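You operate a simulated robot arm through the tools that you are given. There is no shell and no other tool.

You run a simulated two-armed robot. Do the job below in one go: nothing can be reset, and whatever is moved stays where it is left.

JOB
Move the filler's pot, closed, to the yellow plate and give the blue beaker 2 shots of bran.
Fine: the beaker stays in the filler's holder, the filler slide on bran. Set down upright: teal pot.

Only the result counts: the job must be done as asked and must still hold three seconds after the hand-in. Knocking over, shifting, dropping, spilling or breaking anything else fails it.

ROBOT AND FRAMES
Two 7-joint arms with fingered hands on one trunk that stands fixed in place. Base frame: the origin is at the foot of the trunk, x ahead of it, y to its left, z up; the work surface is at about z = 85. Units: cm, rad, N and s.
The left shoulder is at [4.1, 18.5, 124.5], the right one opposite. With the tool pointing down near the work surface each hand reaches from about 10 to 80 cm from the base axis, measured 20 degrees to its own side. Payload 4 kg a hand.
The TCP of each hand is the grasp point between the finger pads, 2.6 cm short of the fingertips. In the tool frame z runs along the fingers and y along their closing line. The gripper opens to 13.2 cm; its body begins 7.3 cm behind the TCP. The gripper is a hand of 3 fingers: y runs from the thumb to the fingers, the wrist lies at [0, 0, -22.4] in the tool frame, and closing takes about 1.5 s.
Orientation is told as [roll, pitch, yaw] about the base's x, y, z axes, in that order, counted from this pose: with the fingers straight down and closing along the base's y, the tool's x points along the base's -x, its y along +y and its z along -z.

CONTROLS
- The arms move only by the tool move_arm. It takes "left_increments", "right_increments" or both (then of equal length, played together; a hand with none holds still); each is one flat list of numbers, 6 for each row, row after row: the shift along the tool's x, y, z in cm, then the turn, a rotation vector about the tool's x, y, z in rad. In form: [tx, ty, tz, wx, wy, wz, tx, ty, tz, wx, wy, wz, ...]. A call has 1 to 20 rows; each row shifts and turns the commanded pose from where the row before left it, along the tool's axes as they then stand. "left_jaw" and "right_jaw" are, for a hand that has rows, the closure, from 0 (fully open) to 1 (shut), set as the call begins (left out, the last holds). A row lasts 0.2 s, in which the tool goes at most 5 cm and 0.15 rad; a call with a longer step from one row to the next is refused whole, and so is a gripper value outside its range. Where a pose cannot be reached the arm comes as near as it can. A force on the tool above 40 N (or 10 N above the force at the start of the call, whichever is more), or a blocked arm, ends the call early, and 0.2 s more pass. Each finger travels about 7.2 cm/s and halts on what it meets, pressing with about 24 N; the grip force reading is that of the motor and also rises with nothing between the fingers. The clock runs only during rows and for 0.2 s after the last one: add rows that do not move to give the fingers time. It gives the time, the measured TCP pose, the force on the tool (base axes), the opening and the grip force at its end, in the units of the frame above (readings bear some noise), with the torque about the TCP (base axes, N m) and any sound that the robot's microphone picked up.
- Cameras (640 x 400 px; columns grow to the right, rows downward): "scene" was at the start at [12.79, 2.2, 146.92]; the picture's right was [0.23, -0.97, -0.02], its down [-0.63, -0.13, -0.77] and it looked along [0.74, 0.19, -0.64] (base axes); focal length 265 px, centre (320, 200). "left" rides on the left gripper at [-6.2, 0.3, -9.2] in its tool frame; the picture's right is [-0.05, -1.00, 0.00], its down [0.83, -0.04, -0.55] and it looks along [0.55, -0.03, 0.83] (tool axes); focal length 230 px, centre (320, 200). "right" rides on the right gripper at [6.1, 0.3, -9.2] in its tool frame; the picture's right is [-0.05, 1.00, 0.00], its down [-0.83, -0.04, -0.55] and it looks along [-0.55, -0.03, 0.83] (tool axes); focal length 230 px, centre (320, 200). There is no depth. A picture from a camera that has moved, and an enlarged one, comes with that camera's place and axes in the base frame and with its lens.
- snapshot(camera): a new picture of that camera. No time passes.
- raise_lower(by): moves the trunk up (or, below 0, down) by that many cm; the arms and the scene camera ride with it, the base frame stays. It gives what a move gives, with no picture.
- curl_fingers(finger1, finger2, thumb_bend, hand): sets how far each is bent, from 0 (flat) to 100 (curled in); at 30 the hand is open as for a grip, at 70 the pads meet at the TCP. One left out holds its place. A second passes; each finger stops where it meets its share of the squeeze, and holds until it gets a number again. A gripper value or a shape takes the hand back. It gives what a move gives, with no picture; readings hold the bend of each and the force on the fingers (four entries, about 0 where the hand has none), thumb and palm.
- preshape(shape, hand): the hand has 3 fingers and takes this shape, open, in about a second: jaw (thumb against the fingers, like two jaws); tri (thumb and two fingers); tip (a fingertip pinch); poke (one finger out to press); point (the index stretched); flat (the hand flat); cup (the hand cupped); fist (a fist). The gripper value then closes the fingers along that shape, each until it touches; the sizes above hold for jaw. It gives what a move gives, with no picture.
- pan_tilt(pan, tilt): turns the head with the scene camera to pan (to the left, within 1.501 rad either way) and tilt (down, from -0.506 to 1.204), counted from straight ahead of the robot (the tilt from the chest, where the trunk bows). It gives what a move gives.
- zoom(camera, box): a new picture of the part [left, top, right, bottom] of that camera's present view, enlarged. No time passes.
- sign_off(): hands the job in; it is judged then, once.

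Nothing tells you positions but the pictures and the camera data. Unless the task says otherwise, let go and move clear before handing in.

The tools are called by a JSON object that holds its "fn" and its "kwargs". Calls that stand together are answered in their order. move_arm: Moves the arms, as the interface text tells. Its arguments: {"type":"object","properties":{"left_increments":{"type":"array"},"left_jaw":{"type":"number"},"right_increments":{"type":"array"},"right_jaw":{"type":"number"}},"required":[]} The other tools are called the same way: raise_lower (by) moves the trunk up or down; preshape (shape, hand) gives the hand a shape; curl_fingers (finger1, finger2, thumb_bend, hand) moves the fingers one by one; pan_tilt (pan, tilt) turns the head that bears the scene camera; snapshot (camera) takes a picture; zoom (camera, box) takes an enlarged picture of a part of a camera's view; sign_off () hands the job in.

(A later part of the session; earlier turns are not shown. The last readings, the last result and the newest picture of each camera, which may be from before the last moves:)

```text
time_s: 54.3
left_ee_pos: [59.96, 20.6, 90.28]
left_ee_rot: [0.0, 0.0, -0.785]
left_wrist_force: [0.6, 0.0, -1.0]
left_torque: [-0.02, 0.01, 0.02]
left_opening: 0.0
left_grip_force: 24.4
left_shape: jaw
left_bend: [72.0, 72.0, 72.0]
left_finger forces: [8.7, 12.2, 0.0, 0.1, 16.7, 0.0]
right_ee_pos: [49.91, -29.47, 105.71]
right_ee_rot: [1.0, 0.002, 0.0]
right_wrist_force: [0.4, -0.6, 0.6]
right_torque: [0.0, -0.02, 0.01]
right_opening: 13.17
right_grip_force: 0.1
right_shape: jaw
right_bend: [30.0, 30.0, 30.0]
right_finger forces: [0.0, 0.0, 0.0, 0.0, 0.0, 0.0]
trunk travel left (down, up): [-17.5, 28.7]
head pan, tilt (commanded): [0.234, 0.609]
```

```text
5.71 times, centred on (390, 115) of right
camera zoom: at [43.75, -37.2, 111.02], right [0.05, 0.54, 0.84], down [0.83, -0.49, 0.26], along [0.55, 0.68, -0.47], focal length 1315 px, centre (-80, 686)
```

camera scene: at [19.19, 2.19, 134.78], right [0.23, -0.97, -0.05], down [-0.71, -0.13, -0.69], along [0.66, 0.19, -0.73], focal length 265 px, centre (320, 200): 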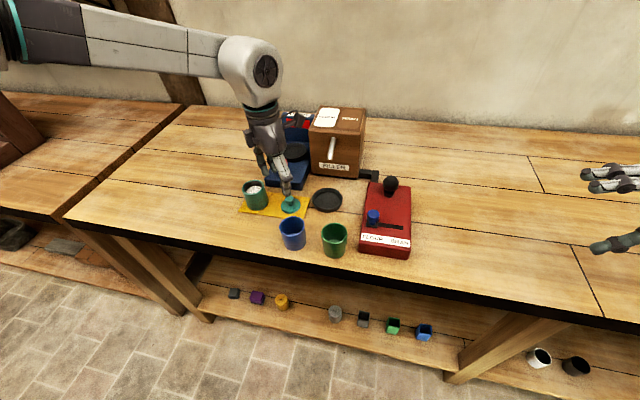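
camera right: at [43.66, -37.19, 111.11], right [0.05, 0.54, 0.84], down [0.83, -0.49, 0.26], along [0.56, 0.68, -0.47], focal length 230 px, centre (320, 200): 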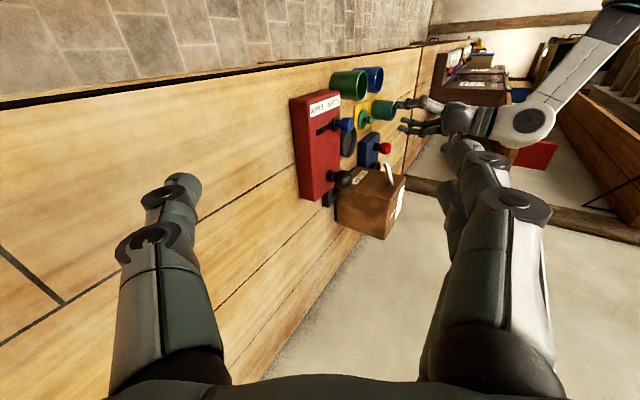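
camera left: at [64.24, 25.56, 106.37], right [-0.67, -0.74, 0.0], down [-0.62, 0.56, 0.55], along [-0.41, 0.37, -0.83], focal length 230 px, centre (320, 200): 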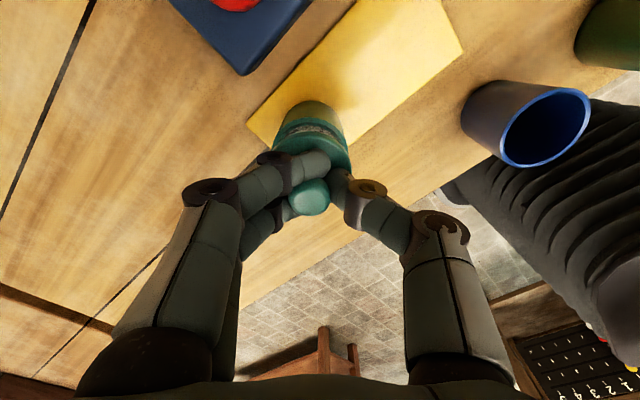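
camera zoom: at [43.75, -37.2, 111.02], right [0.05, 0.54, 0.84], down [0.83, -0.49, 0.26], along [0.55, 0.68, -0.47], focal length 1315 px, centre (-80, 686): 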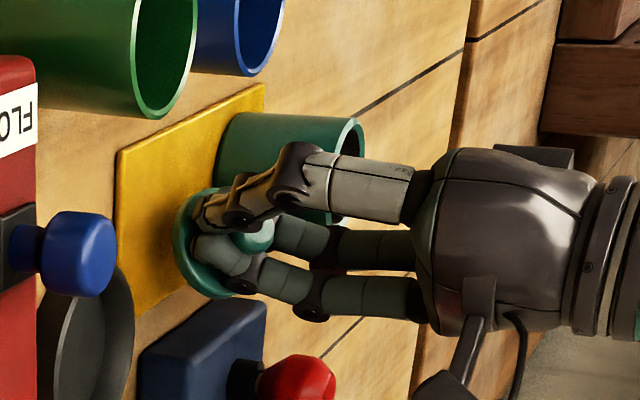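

Still no contact, so I'll lower a bit more in small steps.

{"fn": "move_arm", "kwargs": {"left_increments": [0, 0, 0.25, 0, 0, 0, 0, 0, 0.25, 0, 0, 0, 0, 0, 0.2, 0, 0, 0, 0, 0, 0, 0, 0, 0]}}

{"fn": "zoom", "kwargs": {"camera": "right", "box": [350, 80, 430, 150]}}

```text
time_s: 55.3
left_ee_pos: [59.76, 20.88, 89.59]
left_ee_rot: [0.0, 0.001, -0.786]
left_wrist_force: [0.6, -0.2, 0.4]
left_torque: [0.05, 0.04, 0.03]
left_opening: 0.01
left_grip_force: 24.2
left_shape: jaw
left_bend: [72.0, 72.0, 72.0]
left_finger forces: [8.7, 12.2, 0.0, 0.0, 16.9, 0.1]
right_ee_pos: [50.04, -29.63, 105.79]
right_ee_rot: [1.001, 0.002, -0.002]
right_wrist_force: [-0.3, -0.1, -0.4]
right_torque: [-0.02, 0.05, 0.02]
right_opening: 13.19
right_grip_force: 0.1
right_shape: jaw
right_bend: [30.0, 30.0, 30.0]
right_finger forces: [0.0, 0.0, 0.1, 0.0, 0.0, 0.0]
trunk travel left (down, up): [-17.5, 28.7]
head pan, tilt (commanded): [0.234, 0.609]
```

```text
5.71 times, centred on (390, 115) of right
camera zoom: at [43.75, -37.2, 111.02], right [0.05, 0.54, 0.84], down [0.83, -0.49, 0.26], along [0.55, 0.68, -0.47], focal length 1315 px, centre (-80, 686)
```

zoom: 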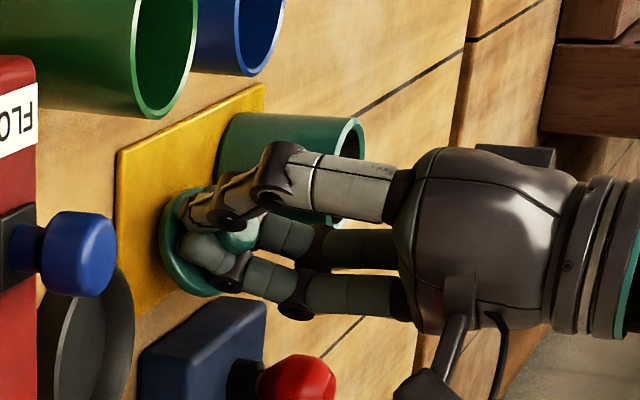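

{"fn": "move_arm", "kwargs": {"left_increments": [0, 0, 0.2, 0, 0, 0, 0, 0, 0.15, 0, 0, 0, 0, 0, 0, 0, 0, 0]}}

{"fn": "zoom", "kwargs": {"camera": "right", "box": [350, 80, 430, 150]}}

{"fn": "zoom", "kwargs": {"camera": "scene", "box": [230, 150, 350, 240]}}

```text
time_s: 56.1
left_ee_pos: [59.87, 20.78, 89.07]
left_ee_rot: [0.0, 0.0, -0.787]
left_wrist_force: [-0.5, 0.7, 1.7]
left_torque: [0.02, 0.01, -0.02]
left_opening: 0.01
left_grip_force: 24.0
left_shape: jaw
left_bend: [72.0, 72.0, 72.0]
left_finger forces: [8.4, 12.3, 0.1, 0.1, 16.5, 0.0]
right_ee_pos: [49.94, -29.6, 105.84]
right_ee_rot: [1.001, 0.001, 0.0]
right_wrist_force: [0.0, 0.3, 0.4]
right_torque: [0.04, 0.04, 0.03]
right_opening: 13.18
right_grip_force: 0.0
right_shape: jaw
right_bend: [30.0, 30.0, 30.0]
right_finger forces: [0.0, 0.0, 0.0, 0.0, 0.1, 0.0]
trunk travel left (down, up): [-17.5, 28.7]
head pan, tilt (commanded): [0.234, 0.609]
```

```text
5.71 times, centred on (390, 115) of right
camera zoom: at [43.74, -37.2, 111.03], right [0.05, 0.54, 0.84], down [0.83, -0.49, 0.26], along [0.55, 0.68, -0.47], focal length 1315 px, centre (-80, 686)
```

zoom: 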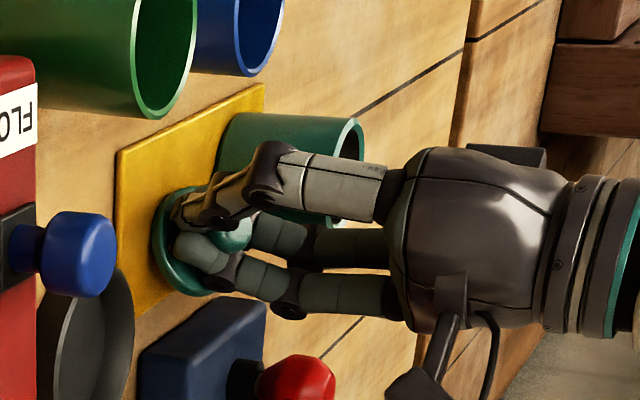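

```text
4.44 times, centred on (290, 195) of scene
camera zoom: at [19.28, 2.18, 134.75], right [0.23, -0.97, -0.05], down [-0.72, -0.13, -0.69], along [0.66, 0.19, -0.73], focal length 1176 px, centre (453, 222)
```

zoom: 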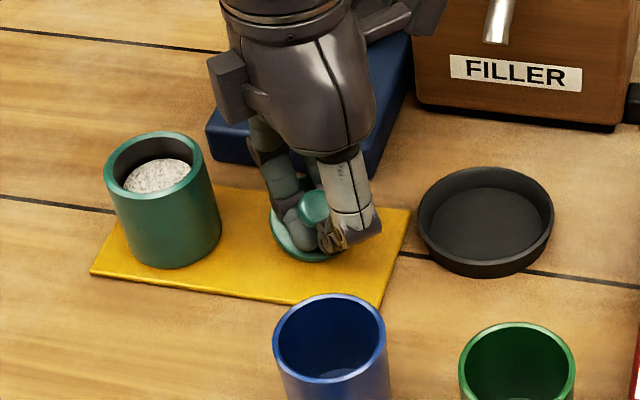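

The lid's edge has touched the plate. I'll open only the thumb first so the two fingers don't drag it.

{"fn": "curl_fingers", "kwargs": {"hand": "left", "thumb_bend": 50}}

{"fn": "zoom", "kwargs": {"camera": "right", "box": [350, 80, 430, 150]}}

{"fn": "zoom", "kwargs": {"camera": "left", "box": [200, 60, 440, 260]}}

{"fn": "zoom", "kwargs": {"camera": "scene", "box": [230, 150, 350, 240]}}

```text
time_s: 57.1
left_ee_pos: [60.09, 20.75, 89.17]
left_ee_rot: [0.0, -0.001, -0.784]
left_wrist_force: [0.2, -0.1, 0.0]
left_torque: [0.01, 0.0, 0.02]
left_opening: 2.17
left_grip_force: 9.5
left_shape: fingers
left_bend: [74.0, 74.0, 50.0]
left_finger forces: [6.5, 12.1, 0.0, 0.0, 0.1, 0.0]
right_ee_pos: [49.98, -29.6, 105.7]
right_ee_rot: [1.0, 0.002, 0.0]
right_wrist_force: [0.6, -0.4, -0.1]
right_torque: [-0.02, 0.03, 0.03]
right_opening: 13.18
right_grip_force: 0.1
right_shape: jaw
right_bend: [30.0, 30.0, 30.0]
right_finger forces: [0.0, 0.0, 0.0, 0.0, 0.1, 0.1]
trunk travel left (down, up): [-17.5, 28.7]
head pan, tilt (commanded): [0.234, 0.609]
```

```text
5.71 times, centred on (390, 115) of right
camera zoom: at [43.75, -37.2, 111.02], right [0.05, 0.54, 0.84], down [0.83, -0.49, 0.26], along [0.55, 0.68, -0.47], focal length 1315 px, centre (-80, 686)
```

zoom: 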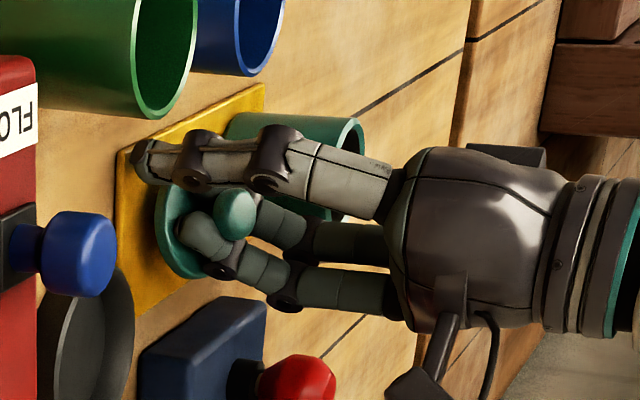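

```text
2.00 times, centred on (320, 160) of left
camera zoom: at [64.46, 16.72, 98.38], right [-0.67, -0.74, 0.0], down [-0.62, 0.56, 0.55], along [-0.41, 0.37, -0.83], focal length 460 px, centre (320, 280)
```

zoom: 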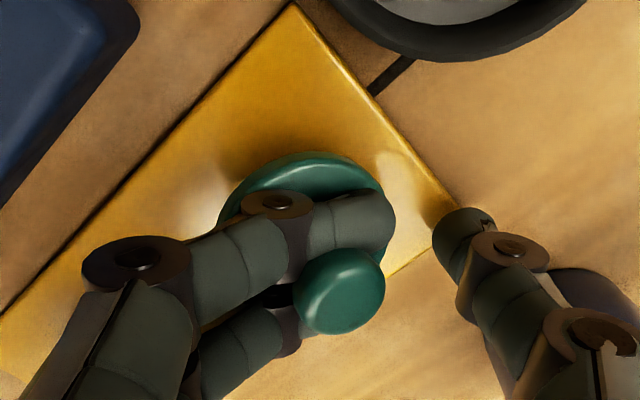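

```text
4.44 times, centred on (290, 195) of scene
camera zoom: at [19.29, 2.19, 134.75], right [0.23, -0.97, -0.05], down [-0.72, -0.13, -0.69], along [0.66, 0.19, -0.73], focal length 1176 px, centre (453, 222)
```

zoom: 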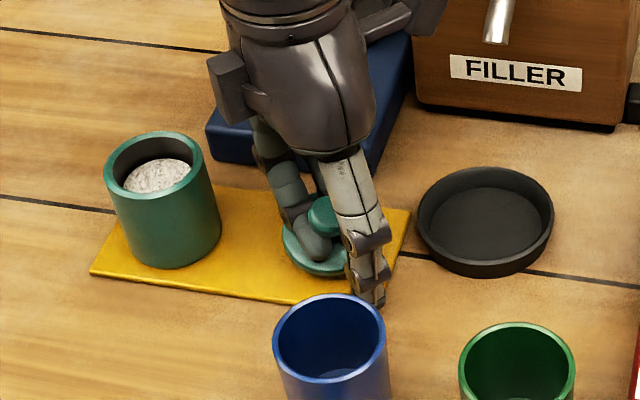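

The thumb is off and the lid's stem is still in the finger fork. I'll open finger 1 alone to break the wedge.

{"fn": "curl_fingers", "kwargs": {"hand": "left", "finger1": 60}}

{"fn": "zoom", "kwargs": {"camera": "left", "box": [200, 60, 440, 260]}}

{"fn": "zoom", "kwargs": {"camera": "right", "box": [350, 80, 430, 150]}}

{"fn": "zoom", "kwargs": {"camera": "scene", "box": [230, 150, 350, 240]}}

```text
time_s: 58.1
left_ee_pos: [59.89, 20.66, 89.15]
left_ee_rot: [-0.001, -0.002, -0.785]
left_wrist_force: [0.0, -1.0, 5.8]
left_torque: [-0.03, -0.02, 0.0]
left_opening: 3.41
left_grip_force: 18.0
left_shape: fingers
left_bend: [71.0, 72.0, 50.0]
left_finger forces: [21.3, 15.1, 0.0, 0.1, 0.0, 0.0]
right_ee_pos: [49.89, -29.5, 105.76]
right_ee_rot: [0.999, 0.001, -0.001]
right_wrist_force: [0.1, 0.0, 0.0]
right_torque: [-0.02, -0.01, -0.01]
right_opening: 13.18
right_grip_force: 0.1
right_shape: jaw
right_bend: [30.0, 30.0, 30.0]
right_finger forces: [0.0, 0.0, 0.1, 0.0, 0.1, 0.0]
trunk travel left (down, up): [-17.5, 28.7]
head pan, tilt (commanded): [0.234, 0.609]
```

```text
2.00 times, centred on (320, 160) of left
camera zoom: at [64.44, 16.69, 98.45], right [-0.67, -0.74, 0.0], down [-0.62, 0.56, 0.55], along [-0.41, 0.37, -0.83], focal length 460 px, centre (320, 280)
```

zoom: 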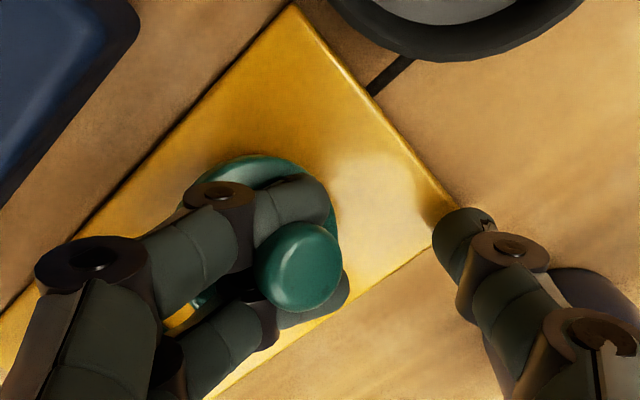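

```text
5.71 times, centred on (390, 115) of right
camera zoom: at [43.7, -37.22, 111.04], right [0.05, 0.54, 0.84], down [0.83, -0.49, 0.26], along [0.55, 0.68, -0.47], focal length 1315 px, centre (-80, 686)
```

zoom: 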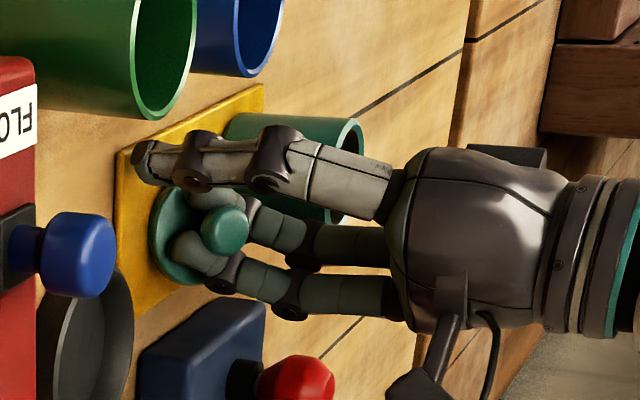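

```text
4.44 times, centred on (290, 195) of scene
camera zoom: at [19.23, 2.16, 134.76], right [0.23, -0.97, -0.05], down [-0.71, -0.13, -0.69], along [0.66, 0.19, -0.73], focal length 1176 px, centre (453, 222)
```

zoom: 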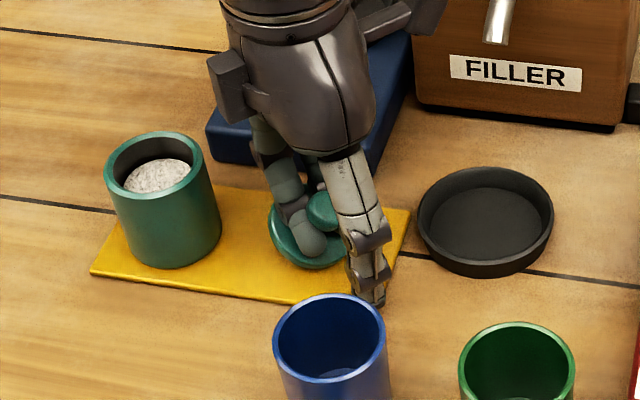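

The wedge persists because the hand is pressing down. I'll relieve the load by raising slightly and watch the finger forces.

{"fn": "move_arm", "kwargs": {"left_increments": [0, 0, -0.2, 0, 0, 0, 0, 0, -0.2, 0, 0, 0, 0, 0, 0, 0, 0, 0]}}

{"fn": "zoom", "kwargs": {"camera": "left", "box": [200, 60, 440, 260]}}

{"fn": "zoom", "kwargs": {"camera": "right", "box": [350, 80, 430, 150]}}

```text
time_s: 58.9
left_ee_pos: [59.86, 20.73, 89.56]
left_ee_rot: [0.0, 0.0, -0.785]
left_wrist_force: [-0.6, -0.6, 1.1]
left_torque: [0.01, -0.01, -0.03]
left_opening: 4.85
left_grip_force: 1.0
left_shape: fingers
left_bend: [62.0, 74.0, 50.0]
left_finger forces: [1.1, 2.1, 0.0, 0.1, 0.0, 0.1]
right_ee_pos: [49.91, -29.62, 105.69]
right_ee_rot: [1.002, 0.002, -0.001]
right_wrist_force: [-0.7, 0.4, 0.2]
right_torque: [0.0, 0.0, 0.04]
right_opening: 13.21
right_grip_force: 0.0
right_shape: jaw
right_bend: [30.0, 30.0, 30.0]
right_finger forces: [0.0, 0.0, 0.0, 0.1, 0.1, 0.0]
trunk travel left (down, up): [-17.5, 28.7]
head pan, tilt (commanded): [0.234, 0.609]
```

```text
2.00 times, centred on (320, 160) of left
camera zoom: at [64.44, 16.71, 98.78], right [-0.67, -0.74, 0.0], down [-0.62, 0.56, 0.56], along [-0.41, 0.37, -0.83], focal length 460 px, centre (320, 280)
```

zoom: 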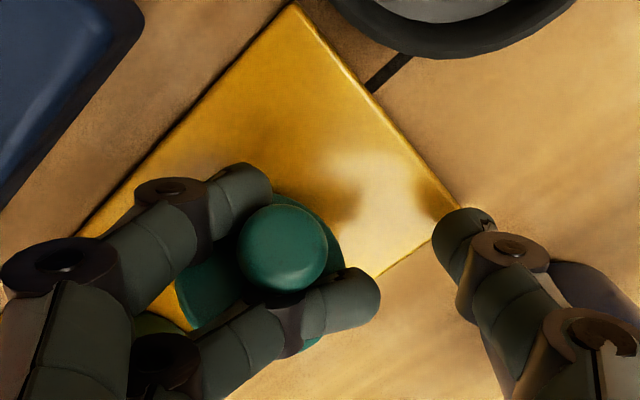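

```text
5.71 times, centred on (390, 115) of right
camera zoom: at [43.75, -37.2, 111.02], right [0.05, 0.54, 0.84], down [0.83, -0.49, 0.26], along [0.55, 0.68, -0.47], focal length 1315 px, centre (-80, 686)
```

zoom: 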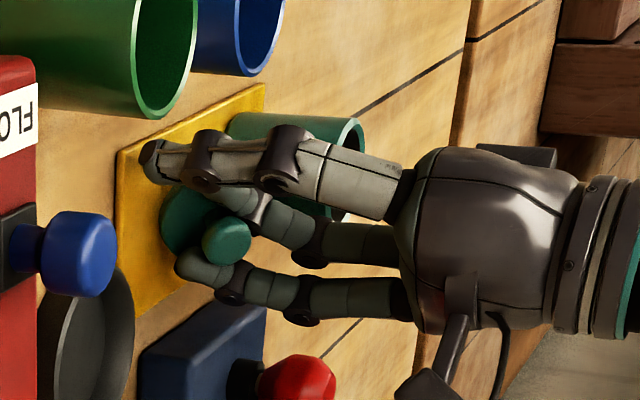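

The wedge broke and the forces dropped to about 1 to 2 N. I'll open finger 2 as well, and the thumb a little more.

{"fn": "curl_fingers", "kwargs": {"hand": "left", "finger1": 52, "finger2": 58}}

{"fn": "zoom", "kwargs": {"camera": "left", "box": [200, 60, 440, 260]}}

{"fn": "zoom", "kwargs": {"camera": "right", "box": [350, 80, 430, 150]}}

{"fn": "zoom", "kwargs": {"camera": "scene", "box": [230, 150, 350, 240]}}

```text
time_s: 59.9
left_ee_pos: [59.78, 20.7, 89.84]
left_ee_rot: [0.006, -0.005, -0.785]
left_wrist_force: [-1.1, -4.8, 21.3]
left_torque: [0.27, -0.37, -0.07]
left_opening: 6.27
left_grip_force: 15.4
left_shape: fingers
left_bend: [53.0, 69.0, 50.0]
left_finger forces: [9.4, 21.1, 0.1, 0.1, 0.0, 0.1]
right_ee_pos: [49.67, -29.66, 105.81]
right_ee_rot: [1.0, -0.002, 0.002]
right_wrist_force: [0.6, -0.8, 0.1]
right_torque: [0.05, 0.0, 0.02]
right_opening: 13.17
right_grip_force: 0.1
right_shape: jaw
right_bend: [30.0, 30.0, 30.0]
right_finger forces: [0.0, 0.1, 0.0, 0.0, 0.0, 0.0]
trunk travel left (down, up): [-17.5, 28.7]
head pan, tilt (commanded): [0.234, 0.609]
```

```text
2.00 times, centred on (320, 160) of left
camera zoom: at [64.32, 16.55, 99.1], right [-0.67, -0.74, 0.0], down [-0.62, 0.56, 0.55], along [-0.41, 0.37, -0.83], focal length 460 px, centre (320, 280)
```

zoom: 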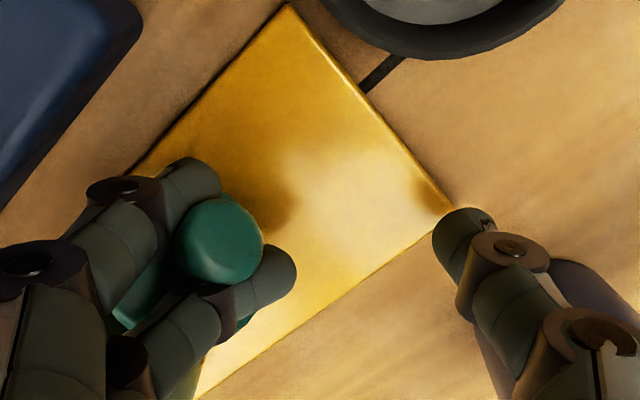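

```text
5.71 times, centred on (390, 115) of right
camera zoom: at [43.54, -37.32, 111.09], right [0.05, 0.54, 0.84], down [0.83, -0.49, 0.26], along [0.56, 0.68, -0.47], focal length 1315 px, centre (-80, 686)
```

zoom: 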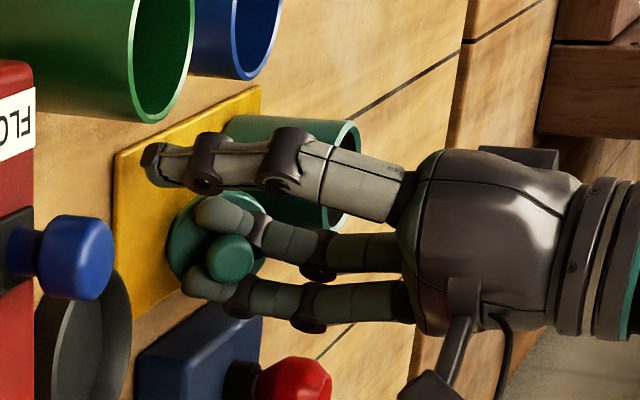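

```text
4.44 times, centred on (290, 195) of scene
camera zoom: at [19.03, 2.04, 134.81], right [0.23, -0.97, -0.05], down [-0.71, -0.13, -0.69], along [0.66, 0.19, -0.72], focal length 1176 px, centre (453, 222)
```

zoom: 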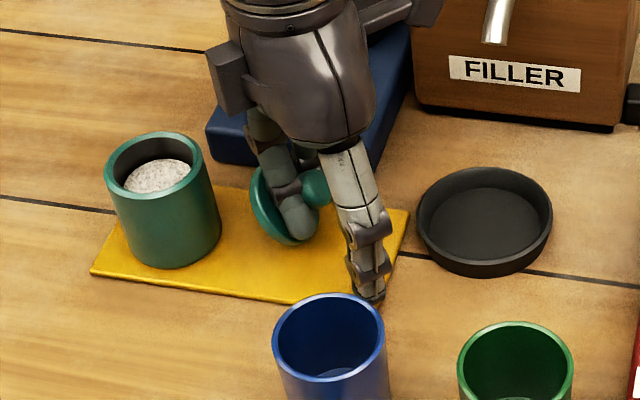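

The lid is being levered against the plate, with the wrist reading 21 N. I'll raise the hand to relieve it right away.

{"fn": "move_arm", "kwargs": {"left_increments": [0, 0, -0.4, 0, 0, 0, 0, 0, -0.4, 0, 0, 0, 0, 0, -0.4, 0, 0, 0, 0, 0, 0, 0, 0, 0]}}

{"fn": "zoom", "kwargs": {"camera": "left", "box": [200, 60, 440, 260]}}

{"fn": "zoom", "kwargs": {"camera": "right", "box": [350, 80, 430, 150]}}

{"fn": "zoom", "kwargs": {"camera": "scene", "box": [230, 150, 350, 240]}}

```text
time_s: 60.9
left_ee_pos: [59.8, 20.87, 90.69]
left_ee_rot: [-0.002, 0.0, -0.784]
left_wrist_force: [-0.1, 0.1, -0.7]
left_torque: [-0.03, 0.0, 0.02]
left_opening: 6.81
left_grip_force: 4.6
left_shape: fingers
left_bend: [50.0, 60.0, 50.0]
left_finger forces: [3.8, 4.8, 0.0, 0.1, 0.0, 0.1]
right_ee_pos: [50.0, -29.52, 105.71]
right_ee_rot: [1.001, 0.002, -0.002]
right_wrist_force: [0.5, 0.2, -0.6]
right_torque: [0.01, -0.01, 0.03]
right_opening: 13.2
right_grip_force: 0.0
right_shape: jaw
right_bend: [30.0, 30.0, 30.0]
right_finger forces: [0.0, 0.0, 0.0, 0.0, 0.0, 0.0]
trunk travel left (down, up): [-17.5, 28.7]
head pan, tilt (commanded): [0.234, 0.609]
```

```text
2.00 times, centred on (320, 160) of left
camera zoom: at [64.45, 16.78, 99.89], right [-0.67, -0.74, 0.0], down [-0.62, 0.56, 0.56], along [-0.41, 0.37, -0.83], focal length 460 px, centre (320, 280)
```

zoom: 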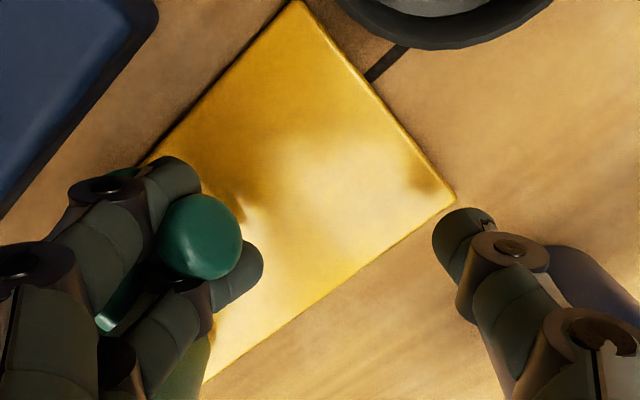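

```text
5.71 times, centred on (390, 115) of right
camera zoom: at [43.76, -37.18, 111.01], right [0.05, 0.54, 0.84], down [0.83, -0.49, 0.26], along [0.55, 0.68, -0.47], focal length 1315 px, centre (-80, 686)
```

zoom: 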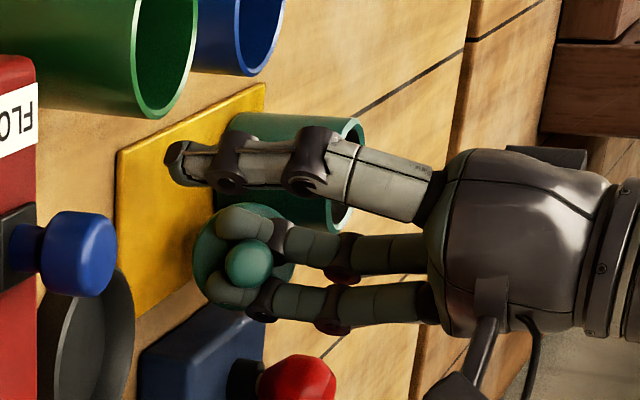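

```text
4.44 times, centred on (290, 195) of scene
camera zoom: at [19.3, 2.2, 134.74], right [0.23, -0.97, -0.05], down [-0.72, -0.13, -0.69], along [0.66, 0.19, -0.73], focal length 1176 px, centre (453, 222)
```

zoom: 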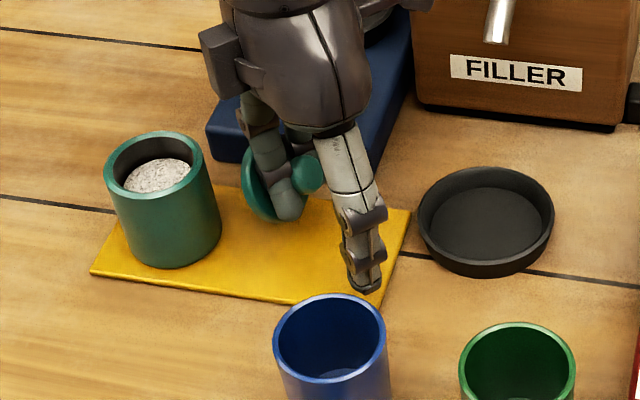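

The lid is now tilted in the finger fork with its knob facing front-right. I'll lower gently so its lower edge meets the plate and it lays itself flat.

{"fn": "move_arm", "kwargs": {"left_increments": [0, -0.1, 0.25, 0, 0, 0, 0, -0.1, 0.25, 0, 0, 0, 0, 0, 0, 0, 0, 0]}}

{"fn": "zoom", "kwargs": {"camera": "scene", "box": [250, 165, 320, 225]}}

{"fn": "zoom", "kwargs": {"camera": "right", "box": [360, 90, 420, 140]}}

{"fn": "zoom", "kwargs": {"camera": "left", "box": [180, 100, 360, 260]}}

```text
time_s: 61.7
left_ee_pos: [59.65, 20.73, 90.19]
left_ee_rot: [0.0, -0.001, -0.785]
left_wrist_force: [0.1, 0.1, 0.1]
left_torque: [0.01, 0.03, 0.0]
left_opening: 6.79
left_grip_force: 4.8
left_shape: fingers
left_bend: [50.0, 60.0, 50.0]
left_finger forces: [3.8, 4.7, 0.0, 0.1, 0.0, 0.0]
right_ee_pos: [49.91, -29.61, 105.77]
right_ee_rot: [1.002, 0.0, 0.001]
right_wrist_force: [0.0, -0.6, -0.3]
right_torque: [0.02, -0.01, 0.01]
right_opening: 13.19
right_grip_force: 0.0
right_shape: jaw
right_bend: [30.0, 30.0, 30.0]
right_finger forces: [0.1, 0.0, 0.1, 0.1, 0.1, 0.0]
trunk travel left (down, up): [-17.5, 28.7]
head pan, tilt (commanded): [0.234, 0.609]
```

```text
6.67 times, centred on (285, 195) of scene
camera zoom: at [19.29, 2.18, 134.75], right [0.23, -0.97, -0.05], down [-0.72, -0.13, -0.69], along [0.66, 0.19, -0.73], focal length 1765 px, centre (553, 233)
```

zoom: 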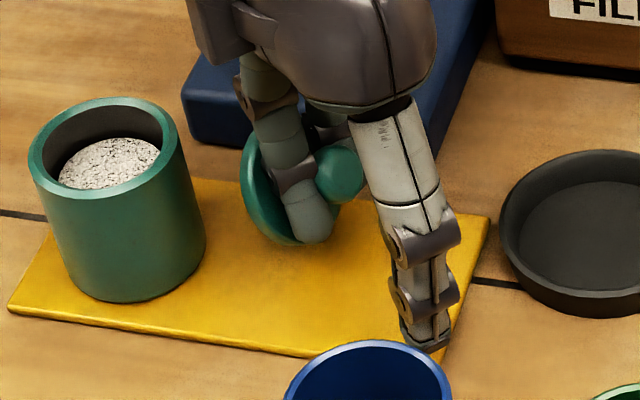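

```text
8.00 times, centred on (390, 115) of right
camera zoom: at [43.74, -37.2, 111.02], right [0.05, 0.54, 0.84], down [0.83, -0.49, 0.26], along [0.55, 0.68, -0.47], focal length 1841 px, centre (-240, 880)
```

zoom: 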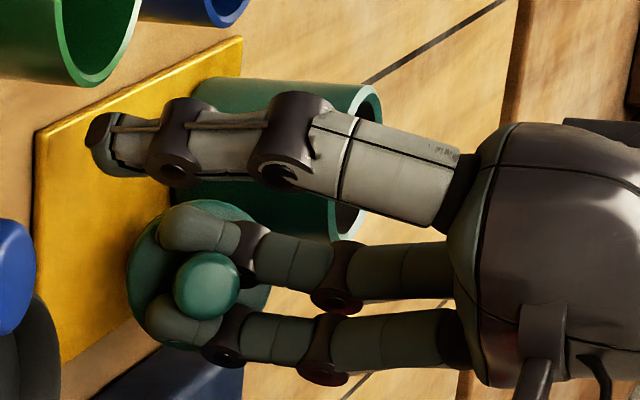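

```text
2.50 times, centred on (270, 180) of left
camera zoom: at [64.29, 16.58, 99.47], right [-0.67, -0.74, 0.0], down [-0.62, 0.56, 0.55], along [-0.41, 0.37, -0.83], focal length 575 px, centre (445, 250)
```

zoom: 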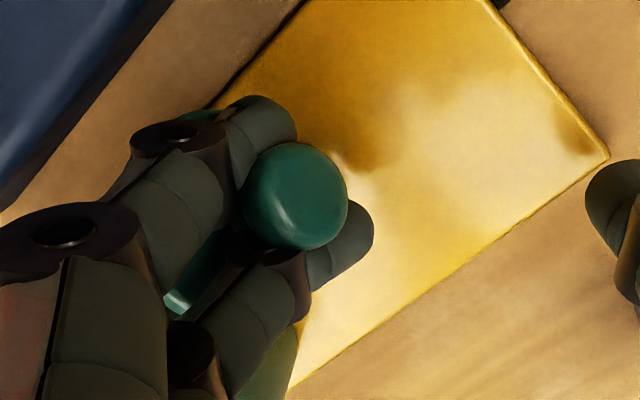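

The lid's lower edge is just touching, and its tilt means pressing down should flatten it. I'll keep lowering in small steps and watch the force.

{"fn": "move_arm", "kwargs": {"left_increments": [0, 0, 0.2, 0, 0, 0, 0, 0, 0.2, 0, 0, 0, 0, 0, 0, 0, 0, 0]}}

{"fn": "zoom", "kwargs": {"camera": "scene", "box": [250, 165, 320, 225]}}

{"fn": "zoom", "kwargs": {"camera": "right", "box": [360, 90, 420, 140]}}

```text
time_s: 62.5
left_ee_pos: [59.62, 20.66, 89.99]
left_ee_rot: [0.002, -0.002, -0.785]
left_wrist_force: [-1.6, 0.5, 5.1]
left_torque: [0.15, -0.08, 0.01]
left_opening: 6.78
left_grip_force: 5.6
left_shape: fingers
left_bend: [50.0, 60.0, 50.0]
left_finger forces: [3.5, 7.6, 0.0, 0.0, 0.0, 0.0]
right_ee_pos: [49.91, -29.57, 105.67]
right_ee_rot: [1.0, 0.0, 0.002]
right_wrist_force: [-0.8, 0.0, 0.1]
right_torque: [-0.01, 0.02, -0.03]
right_opening: 13.21
right_grip_force: 0.0
right_shape: jaw
right_bend: [30.0, 30.0, 30.0]
right_finger forces: [0.1, 0.0, 0.0, 0.1, 0.0, 0.1]
trunk travel left (down, up): [-17.5, 28.7]
head pan, tilt (commanded): [0.234, 0.609]
```

```text
6.67 times, centred on (285, 195) of scene
camera zoom: at [19.22, 2.17, 134.77], right [0.23, -0.97, -0.05], down [-0.71, -0.13, -0.69], along [0.66, 0.19, -0.73], focal length 1765 px, centre (553, 233)
```

zoom: 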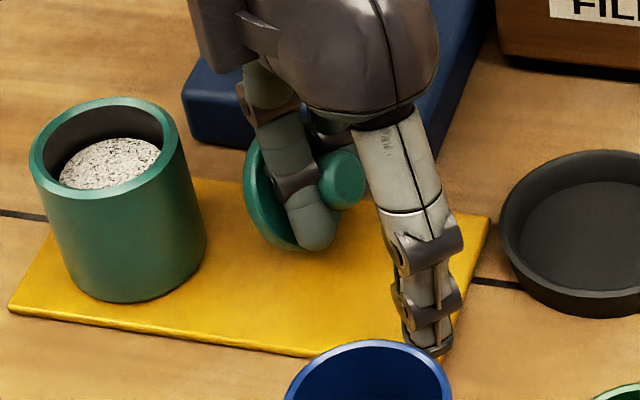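

```text
8.00 times, centred on (390, 115) of right
camera zoom: at [43.7, -37.21, 111.05], right [0.05, 0.54, 0.84], down [0.83, -0.49, 0.26], along [0.55, 0.68, -0.47], focal length 1841 px, centre (-240, 880)
```

zoom: 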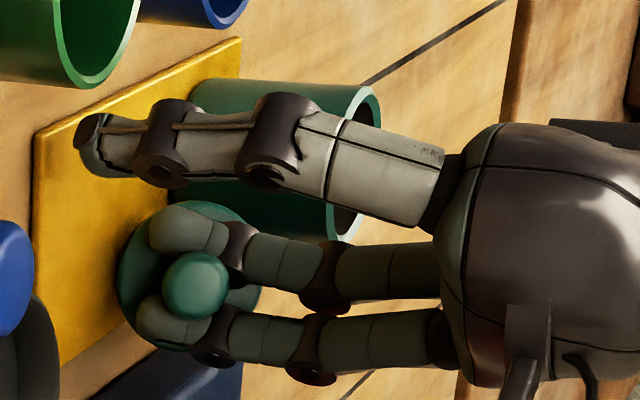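

The lid is held fairly stiffly. I'll move the fork sideways (+y) and slightly down so friction on the lid's lower edge rolls it flat.

{"fn": "move_arm", "kwargs": {"left_increments": [0.14, 0.14, 0.05, 0, 0, 0, 0.14, 0.14, 0.1, 0, 0, 0, 0.14, 0.14, 0.1, 0, 0, 0, 0.14, 0.14, 0.1, 0, 0, 0, 0, 0, 0, 0, 0, 0]}}

{"fn": "zoom", "kwargs": {"camera": "scene", "box": [250, 165, 320, 225]}}

{"fn": "zoom", "kwargs": {"camera": "right", "box": [360, 90, 420, 140]}}

{"fn": "zoom", "kwargs": {"camera": "left", "box": [180, 100, 360, 260]}}

```text
time_s: 63.7
left_ee_pos: [59.74, 21.19, 89.8]
left_ee_rot: [0.004, -0.006, -0.785]
left_wrist_force: [3.5, -7.2, 21.9]
left_torque: [0.23, -0.78, -0.33]
left_opening: 6.41
left_grip_force: 17.2
left_shape: fingers
left_bend: [55.0, 61.0, 50.0]
left_finger forces: [21.0, 14.2, 0.0, 0.0, 0.0, 0.1]
right_ee_pos: [49.83, -29.81, 105.74]
right_ee_rot: [1.002, -0.004, 0.002]
right_wrist_force: [0.2, -0.2, -0.3]
right_torque: [0.0, 0.03, 0.01]
right_opening: 13.17
right_grip_force: 0.1
right_shape: jaw
right_bend: [30.0, 30.0, 30.0]
right_finger forces: [0.0, 0.0, 0.0, 0.0, 0.1, 0.0]
trunk travel left (down, up): [-17.5, 28.7]
head pan, tilt (commanded): [0.234, 0.609]
```

```text
6.67 times, centred on (285, 195) of scene
camera zoom: at [19.08, 1.99, 134.81], right [0.23, -0.97, -0.05], down [-0.71, -0.13, -0.69], along [0.66, 0.19, -0.72], focal length 1765 px, centre (553, 233)
```

zoom: 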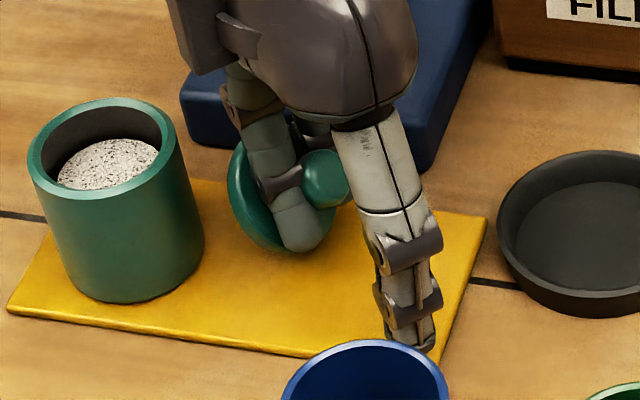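

```text
8.00 times, centred on (390, 115) of right
camera zoom: at [43.57, -37.37, 111.07], right [0.05, 0.54, 0.84], down [0.83, -0.49, 0.26], along [0.56, 0.68, -0.47], focal length 1841 px, centre (-240, 880)
```

zoom: 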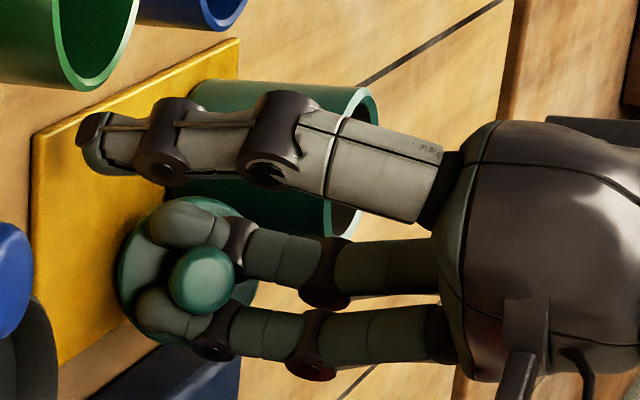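

```text
2.50 times, centred on (270, 180) of left
camera zoom: at [64.27, 17.12, 99.05], right [-0.67, -0.74, 0.0], down [-0.62, 0.56, 0.55], along [-0.41, 0.37, -0.83], focal length 575 px, centre (445, 250)
```

zoom: 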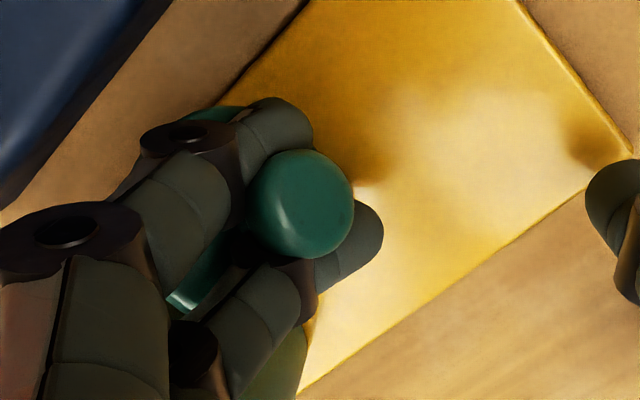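

The fork is clamping too stiffly, with 22 N of load, so I'll back off until the lid just touches. Then I'll open finger 1 completely so it can fall flat onto its base.

{"fn": "move_arm", "kwargs": {"left_increments": [0, 0, -0.2, 0, 0, 0, 0, 0, -0.2, 0, 0, 0, 0, 0, 0, 0, 0, 0]}}

{"fn": "zoom", "kwargs": {"camera": "scene", "box": [250, 165, 320, 225]}}

{"fn": "zoom", "kwargs": {"camera": "right", "box": [360, 90, 420, 140]}}

```text
time_s: 64.5
left_ee_pos: [59.5, 21.53, 89.79]
left_ee_rot: [0.0, 0.003, -0.782]
left_wrist_force: [-1.4, -1.3, 3.9]
left_torque: [0.1, -0.05, 0.08]
left_opening: 6.56
left_grip_force: 7.5
left_shape: fingers
left_bend: [52.0, 60.0, 50.0]
left_finger forces: [6.6, 9.4, 0.1, 0.1, 0.0, 0.1]
right_ee_pos: [50.0, -29.58, 105.72]
right_ee_rot: [1.001, 0.0, 0.0]
right_wrist_force: [0.8, -0.2, -1.3]
right_torque: [-0.02, -0.02, 0.02]
right_opening: 13.18
right_grip_force: 0.0
right_shape: jaw
right_bend: [30.0, 30.0, 30.0]
right_finger forces: [0.1, 0.0, 0.0, 0.0, 0.0, 0.1]
trunk travel left (down, up): [-17.5, 28.7]
head pan, tilt (commanded): [0.234, 0.609]
```

```text
6.67 times, centred on (285, 195) of scene
camera zoom: at [19.23, 2.16, 134.74], right [0.23, -0.97, -0.05], down [-0.71, -0.13, -0.69], along [0.66, 0.19, -0.73], focal length 1765 px, centre (553, 233)
```

zoom: 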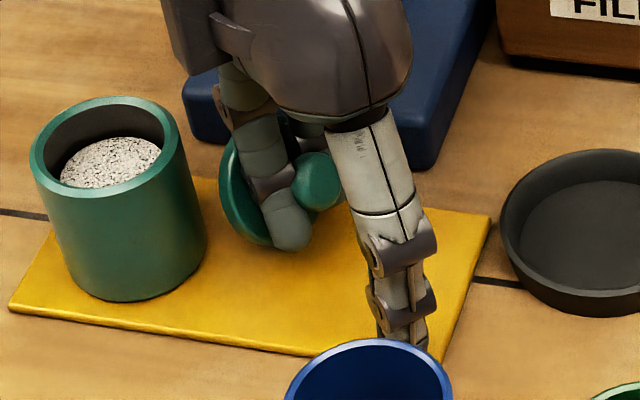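

```text
8.00 times, centred on (390, 115) of right
camera zoom: at [43.71, -37.2, 111.0], right [0.05, 0.54, 0.84], down [0.83, -0.49, 0.26], along [0.55, 0.68, -0.47], focal length 1841 px, centre (-240, 880)
```

zoom: 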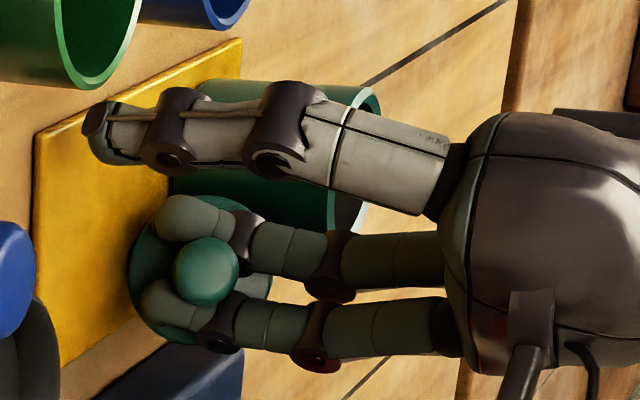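

{"fn": "move_arm", "kwargs": {"left_increments": [0, 0, -0.15, 0, 0, 0, 0, 0, -0.1, 0, 0, 0, 0, 0, 0, 0, 0, 0]}}

{"fn": "curl_fingers", "kwargs": {"hand": "left", "finger1": 20}}

{"fn": "zoom", "kwargs": {"camera": "scene", "box": [250, 165, 320, 225]}}

{"fn": "zoom", "kwargs": {"camera": "right", "box": [350, 80, 420, 140]}}

{"fn": "zoom", "kwargs": {"camera": "left", "box": [160, 80, 400, 260]}}

```text
time_s: 65.3
left_ee_pos: [59.67, 21.51, 90.08]
left_ee_rot: [-0.002, 0.0, -0.787]
left_wrist_force: [-0.3, -0.7, -0.5]
left_torque: [-0.01, 0.03, -0.01]
left_opening: 6.65
left_grip_force: 5.9
left_shape: fingers
left_bend: [51.0, 59.0, 50.0]
left_finger forces: [5.1, 7.0, 0.0, 0.1, 0.0, 0.1]
right_ee_pos: [50.11, -29.63, 105.64]
right_ee_rot: [0.999, 0.002, -0.001]
right_wrist_force: [-0.2, 0.4, -0.2]
right_torque: [0.01, 0.03, 0.0]
right_opening: 13.19
right_grip_force: 0.1
right_shape: jaw
right_bend: [30.0, 30.0, 30.0]
right_finger forces: [0.0, 0.1, 0.1, 0.0, 0.0, 0.0]
trunk travel left (down, up): [-17.5, 28.7]
head pan, tilt (commanded): [0.234, 0.609]
```

```text
time_s: 66.3
left_ee_pos: [59.52, 21.49, 90.13]
left_ee_rot: [0.0, 0.001, -0.785]
left_wrist_force: [-6.6, -0.3, -0.9]
left_torque: [-0.08, 0.21, 0.23]
left_opening: 10.15
left_grip_force: 3.2
left_shape: fingers
left_bend: [30.0, 57.0, 50.0]
left_finger forces: [6.3, 0.0, 0.0, 0.0, 0.1, 0.1]
right_ee_pos: [49.95, -29.47, 105.73]
right_ee_rot: [0.999, 0.001, 0.0]
right_wrist_force: [-0.3, -0.6, 0.3]
right_torque: [0.0, -0.01, 0.01]
right_opening: 13.21
right_grip_force: 0.0
right_shape: jaw
right_bend: [30.0, 30.0, 30.0]
right_finger forces: [0.0, 0.0, 0.0, 0.0, 0.1, 0.1]
trunk travel left (down, up): [-17.5, 28.7]
head pan, tilt (commanded): [0.234, 0.609]
```

```text
6.67 times, centred on (285, 195) of scene
camera zoom: at [19.21, 2.18, 134.76], right [0.23, -0.97, -0.05], down [-0.71, -0.13, -0.69], along [0.66, 0.19, -0.73], focal length 1765 px, centre (553, 233)
```

zoom: 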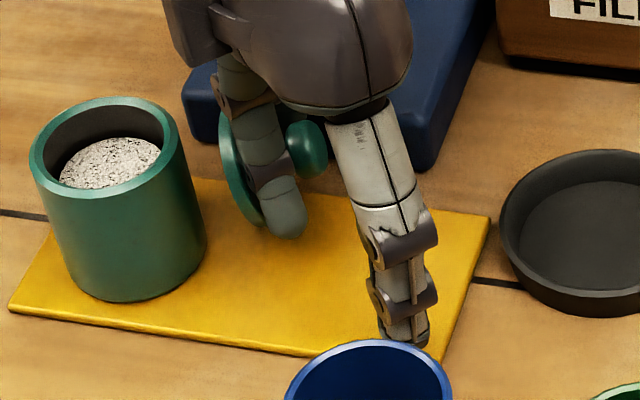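

```text
6.67 times, centred on (385, 110) of right
camera zoom: at [43.69, -37.2, 111.04], right [0.05, 0.54, 0.84], down [0.83, -0.49, 0.26], along [0.55, 0.68, -0.47], focal length 1534 px, centre (-113, 800)
```

zoom: 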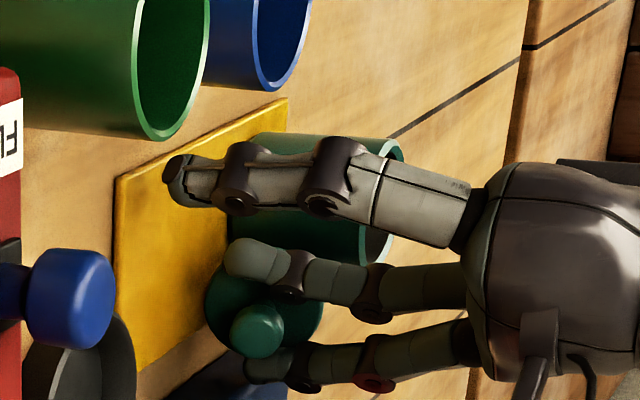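

```text
2.22 times, centred on (280, 170) of left
camera zoom: at [64.19, 17.36, 99.32], right [-0.67, -0.74, 0.0], down [-0.62, 0.56, 0.56], along [-0.41, 0.37, -0.83], focal length 511 px, centre (409, 267)
```

zoom: 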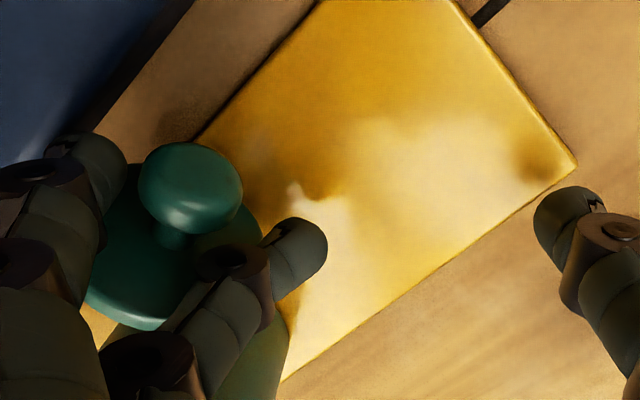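

Finger 1 is pressing outward on something with 6 N, and the wrist is being pushed in -x. I'll relax that finger at once and look again.

{"fn": "curl_fingers", "kwargs": {"hand": "left", "finger1": 38}}

{"fn": "zoom", "kwargs": {"camera": "scene", "box": [250, 165, 320, 225]}}

{"fn": "zoom", "kwargs": {"camera": "right", "box": [350, 80, 420, 140]}}

{"fn": "zoom", "kwargs": {"camera": "left", "box": [160, 80, 400, 260]}}

```text
time_s: 67.3
left_ee_pos: [59.74, 21.43, 90.2]
left_ee_rot: [0.0, 0.0, -0.786]
left_wrist_force: [1.3, -1.0, 0.2]
left_torque: [-0.01, -0.02, 0.01]
left_opening: 8.82
left_grip_force: 0.2
left_shape: fingers
left_bend: [38.0, 57.0, 50.0]
left_finger forces: [0.2, 0.1, 0.0, 0.0, 0.0, 0.0]
right_ee_pos: [50.09, -29.62, 105.68]
right_ee_rot: [0.999, 0.0, 0.0]
right_wrist_force: [0.9, 0.3, -0.5]
right_torque: [0.0, 0.01, 0.0]
right_opening: 13.2
right_grip_force: 0.1
right_shape: jaw
right_bend: [30.0, 30.0, 30.0]
right_finger forces: [0.1, 0.1, 0.1, 0.1, 0.0, 0.0]
trunk travel left (down, up): [-17.5, 28.7]
head pan, tilt (commanded): [0.234, 0.609]
```

```text
6.67 times, centred on (285, 195) of scene
camera zoom: at [19.29, 2.18, 134.75], right [0.23, -0.97, -0.05], down [-0.72, -0.13, -0.69], along [0.66, 0.19, -0.73], focal length 1765 px, centre (553, 233)
```

zoom: 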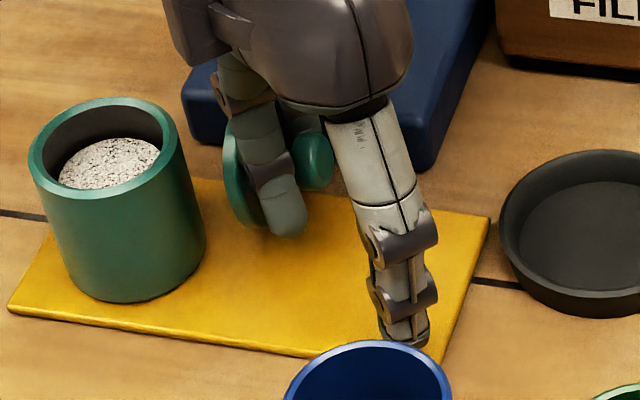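

```text
6.67 times, centred on (385, 110) of right
camera zoom: at [43.75, -37.2, 111.02], right [0.05, 0.54, 0.84], down [0.83, -0.49, 0.26], along [0.55, 0.68, -0.47], focal length 1534 px, centre (-113, 800)
```

zoom: 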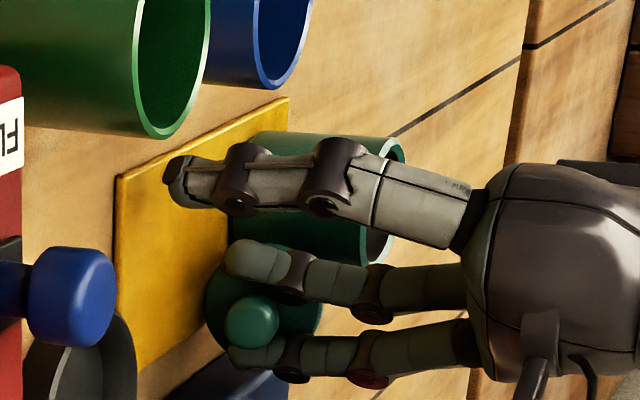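

```text
2.22 times, centred on (280, 170) of left
camera zoom: at [64.28, 17.37, 99.32], right [-0.67, -0.74, 0.0], down [-0.62, 0.56, 0.55], along [-0.41, 0.37, -0.83], focal length 511 px, centre (409, 267)
```

zoom: 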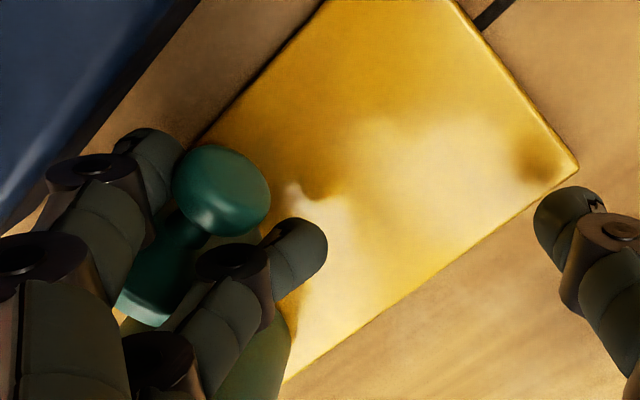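

All contact forces are now zero. The lid is standing on its edge, loosely inside the finger fork with its knob pointing toward -y. I'll re-close finger 1 to hold it, lift it, and then rotate the hand so the knob points up.

{"fn": "curl_fingers", "kwargs": {"hand": "left", "finger1": 54}}

{"fn": "zoom", "kwargs": {"camera": "scene", "box": [250, 165, 320, 225]}}

{"fn": "zoom", "kwargs": {"camera": "left", "box": [160, 80, 400, 260]}}

{"fn": "zoom", "kwargs": {"camera": "right", "box": [350, 80, 420, 140]}}

```text
time_s: 68.3
left_ee_pos: [59.7, 21.29, 90.15]
left_ee_rot: [0.0, -0.002, -0.786]
left_wrist_force: [1.2, 1.6, 3.5]
left_torque: [0.22, -0.15, -0.06]
left_opening: 7.18
left_grip_force: 6.9
left_shape: fingers
left_bend: [48.0, 60.0, 50.0]
left_finger forces: [8.8, 4.9, 0.1, 0.0, 0.0, 0.0]
right_ee_pos: [50.0, -29.62, 105.73]
right_ee_rot: [0.999, 0.0, 0.001]
right_wrist_force: [0.8, 1.5, -0.8]
right_torque: [0.0, 0.0, 0.04]
right_opening: 13.18
right_grip_force: 0.0
right_shape: jaw
right_bend: [30.0, 30.0, 30.0]
right_finger forces: [0.0, 0.1, 0.0, 0.0, 0.1, 0.1]
trunk travel left (down, up): [-17.5, 28.7]
head pan, tilt (commanded): [0.234, 0.609]
```

```text
6.67 times, centred on (285, 195) of scene
camera zoom: at [19.26, 2.18, 134.76], right [0.23, -0.97, -0.05], down [-0.71, -0.13, -0.69], along [0.66, 0.19, -0.73], focal length 1765 px, centre (553, 233)
```

zoom: 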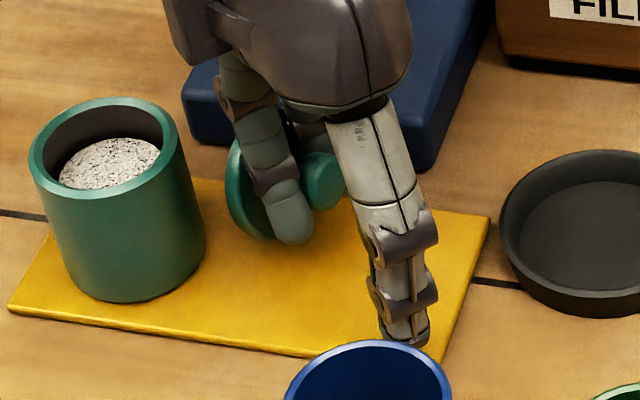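

```text
2.22 times, centred on (280, 170) of left
camera zoom: at [64.27, 17.36, 99.36], right [-0.67, -0.74, 0.0], down [-0.62, 0.56, 0.55], along [-0.41, 0.37, -0.83], focal length 511 px, centre (409, 267)
```

zoom: 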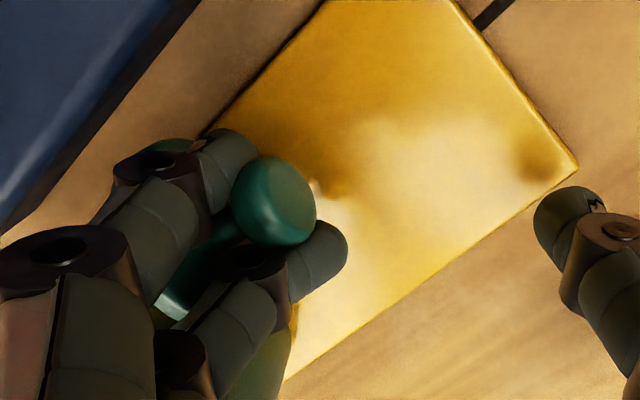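

```text
6.67 times, centred on (385, 110) of right
camera zoom: at [43.72, -37.2, 111.03], right [0.05, 0.54, 0.84], down [0.83, -0.49, 0.26], along [0.55, 0.68, -0.47], focal length 1534 px, centre (-113, 800)
```

zoom: 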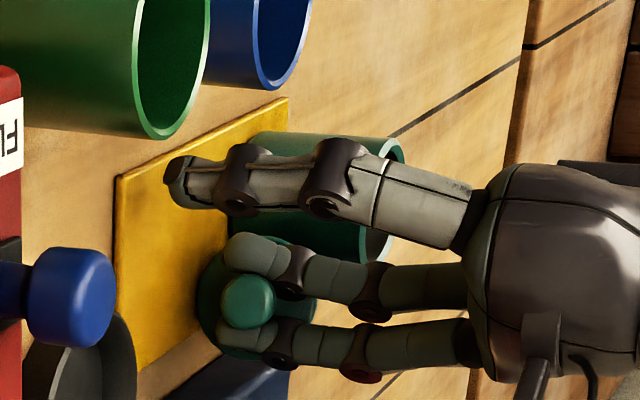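

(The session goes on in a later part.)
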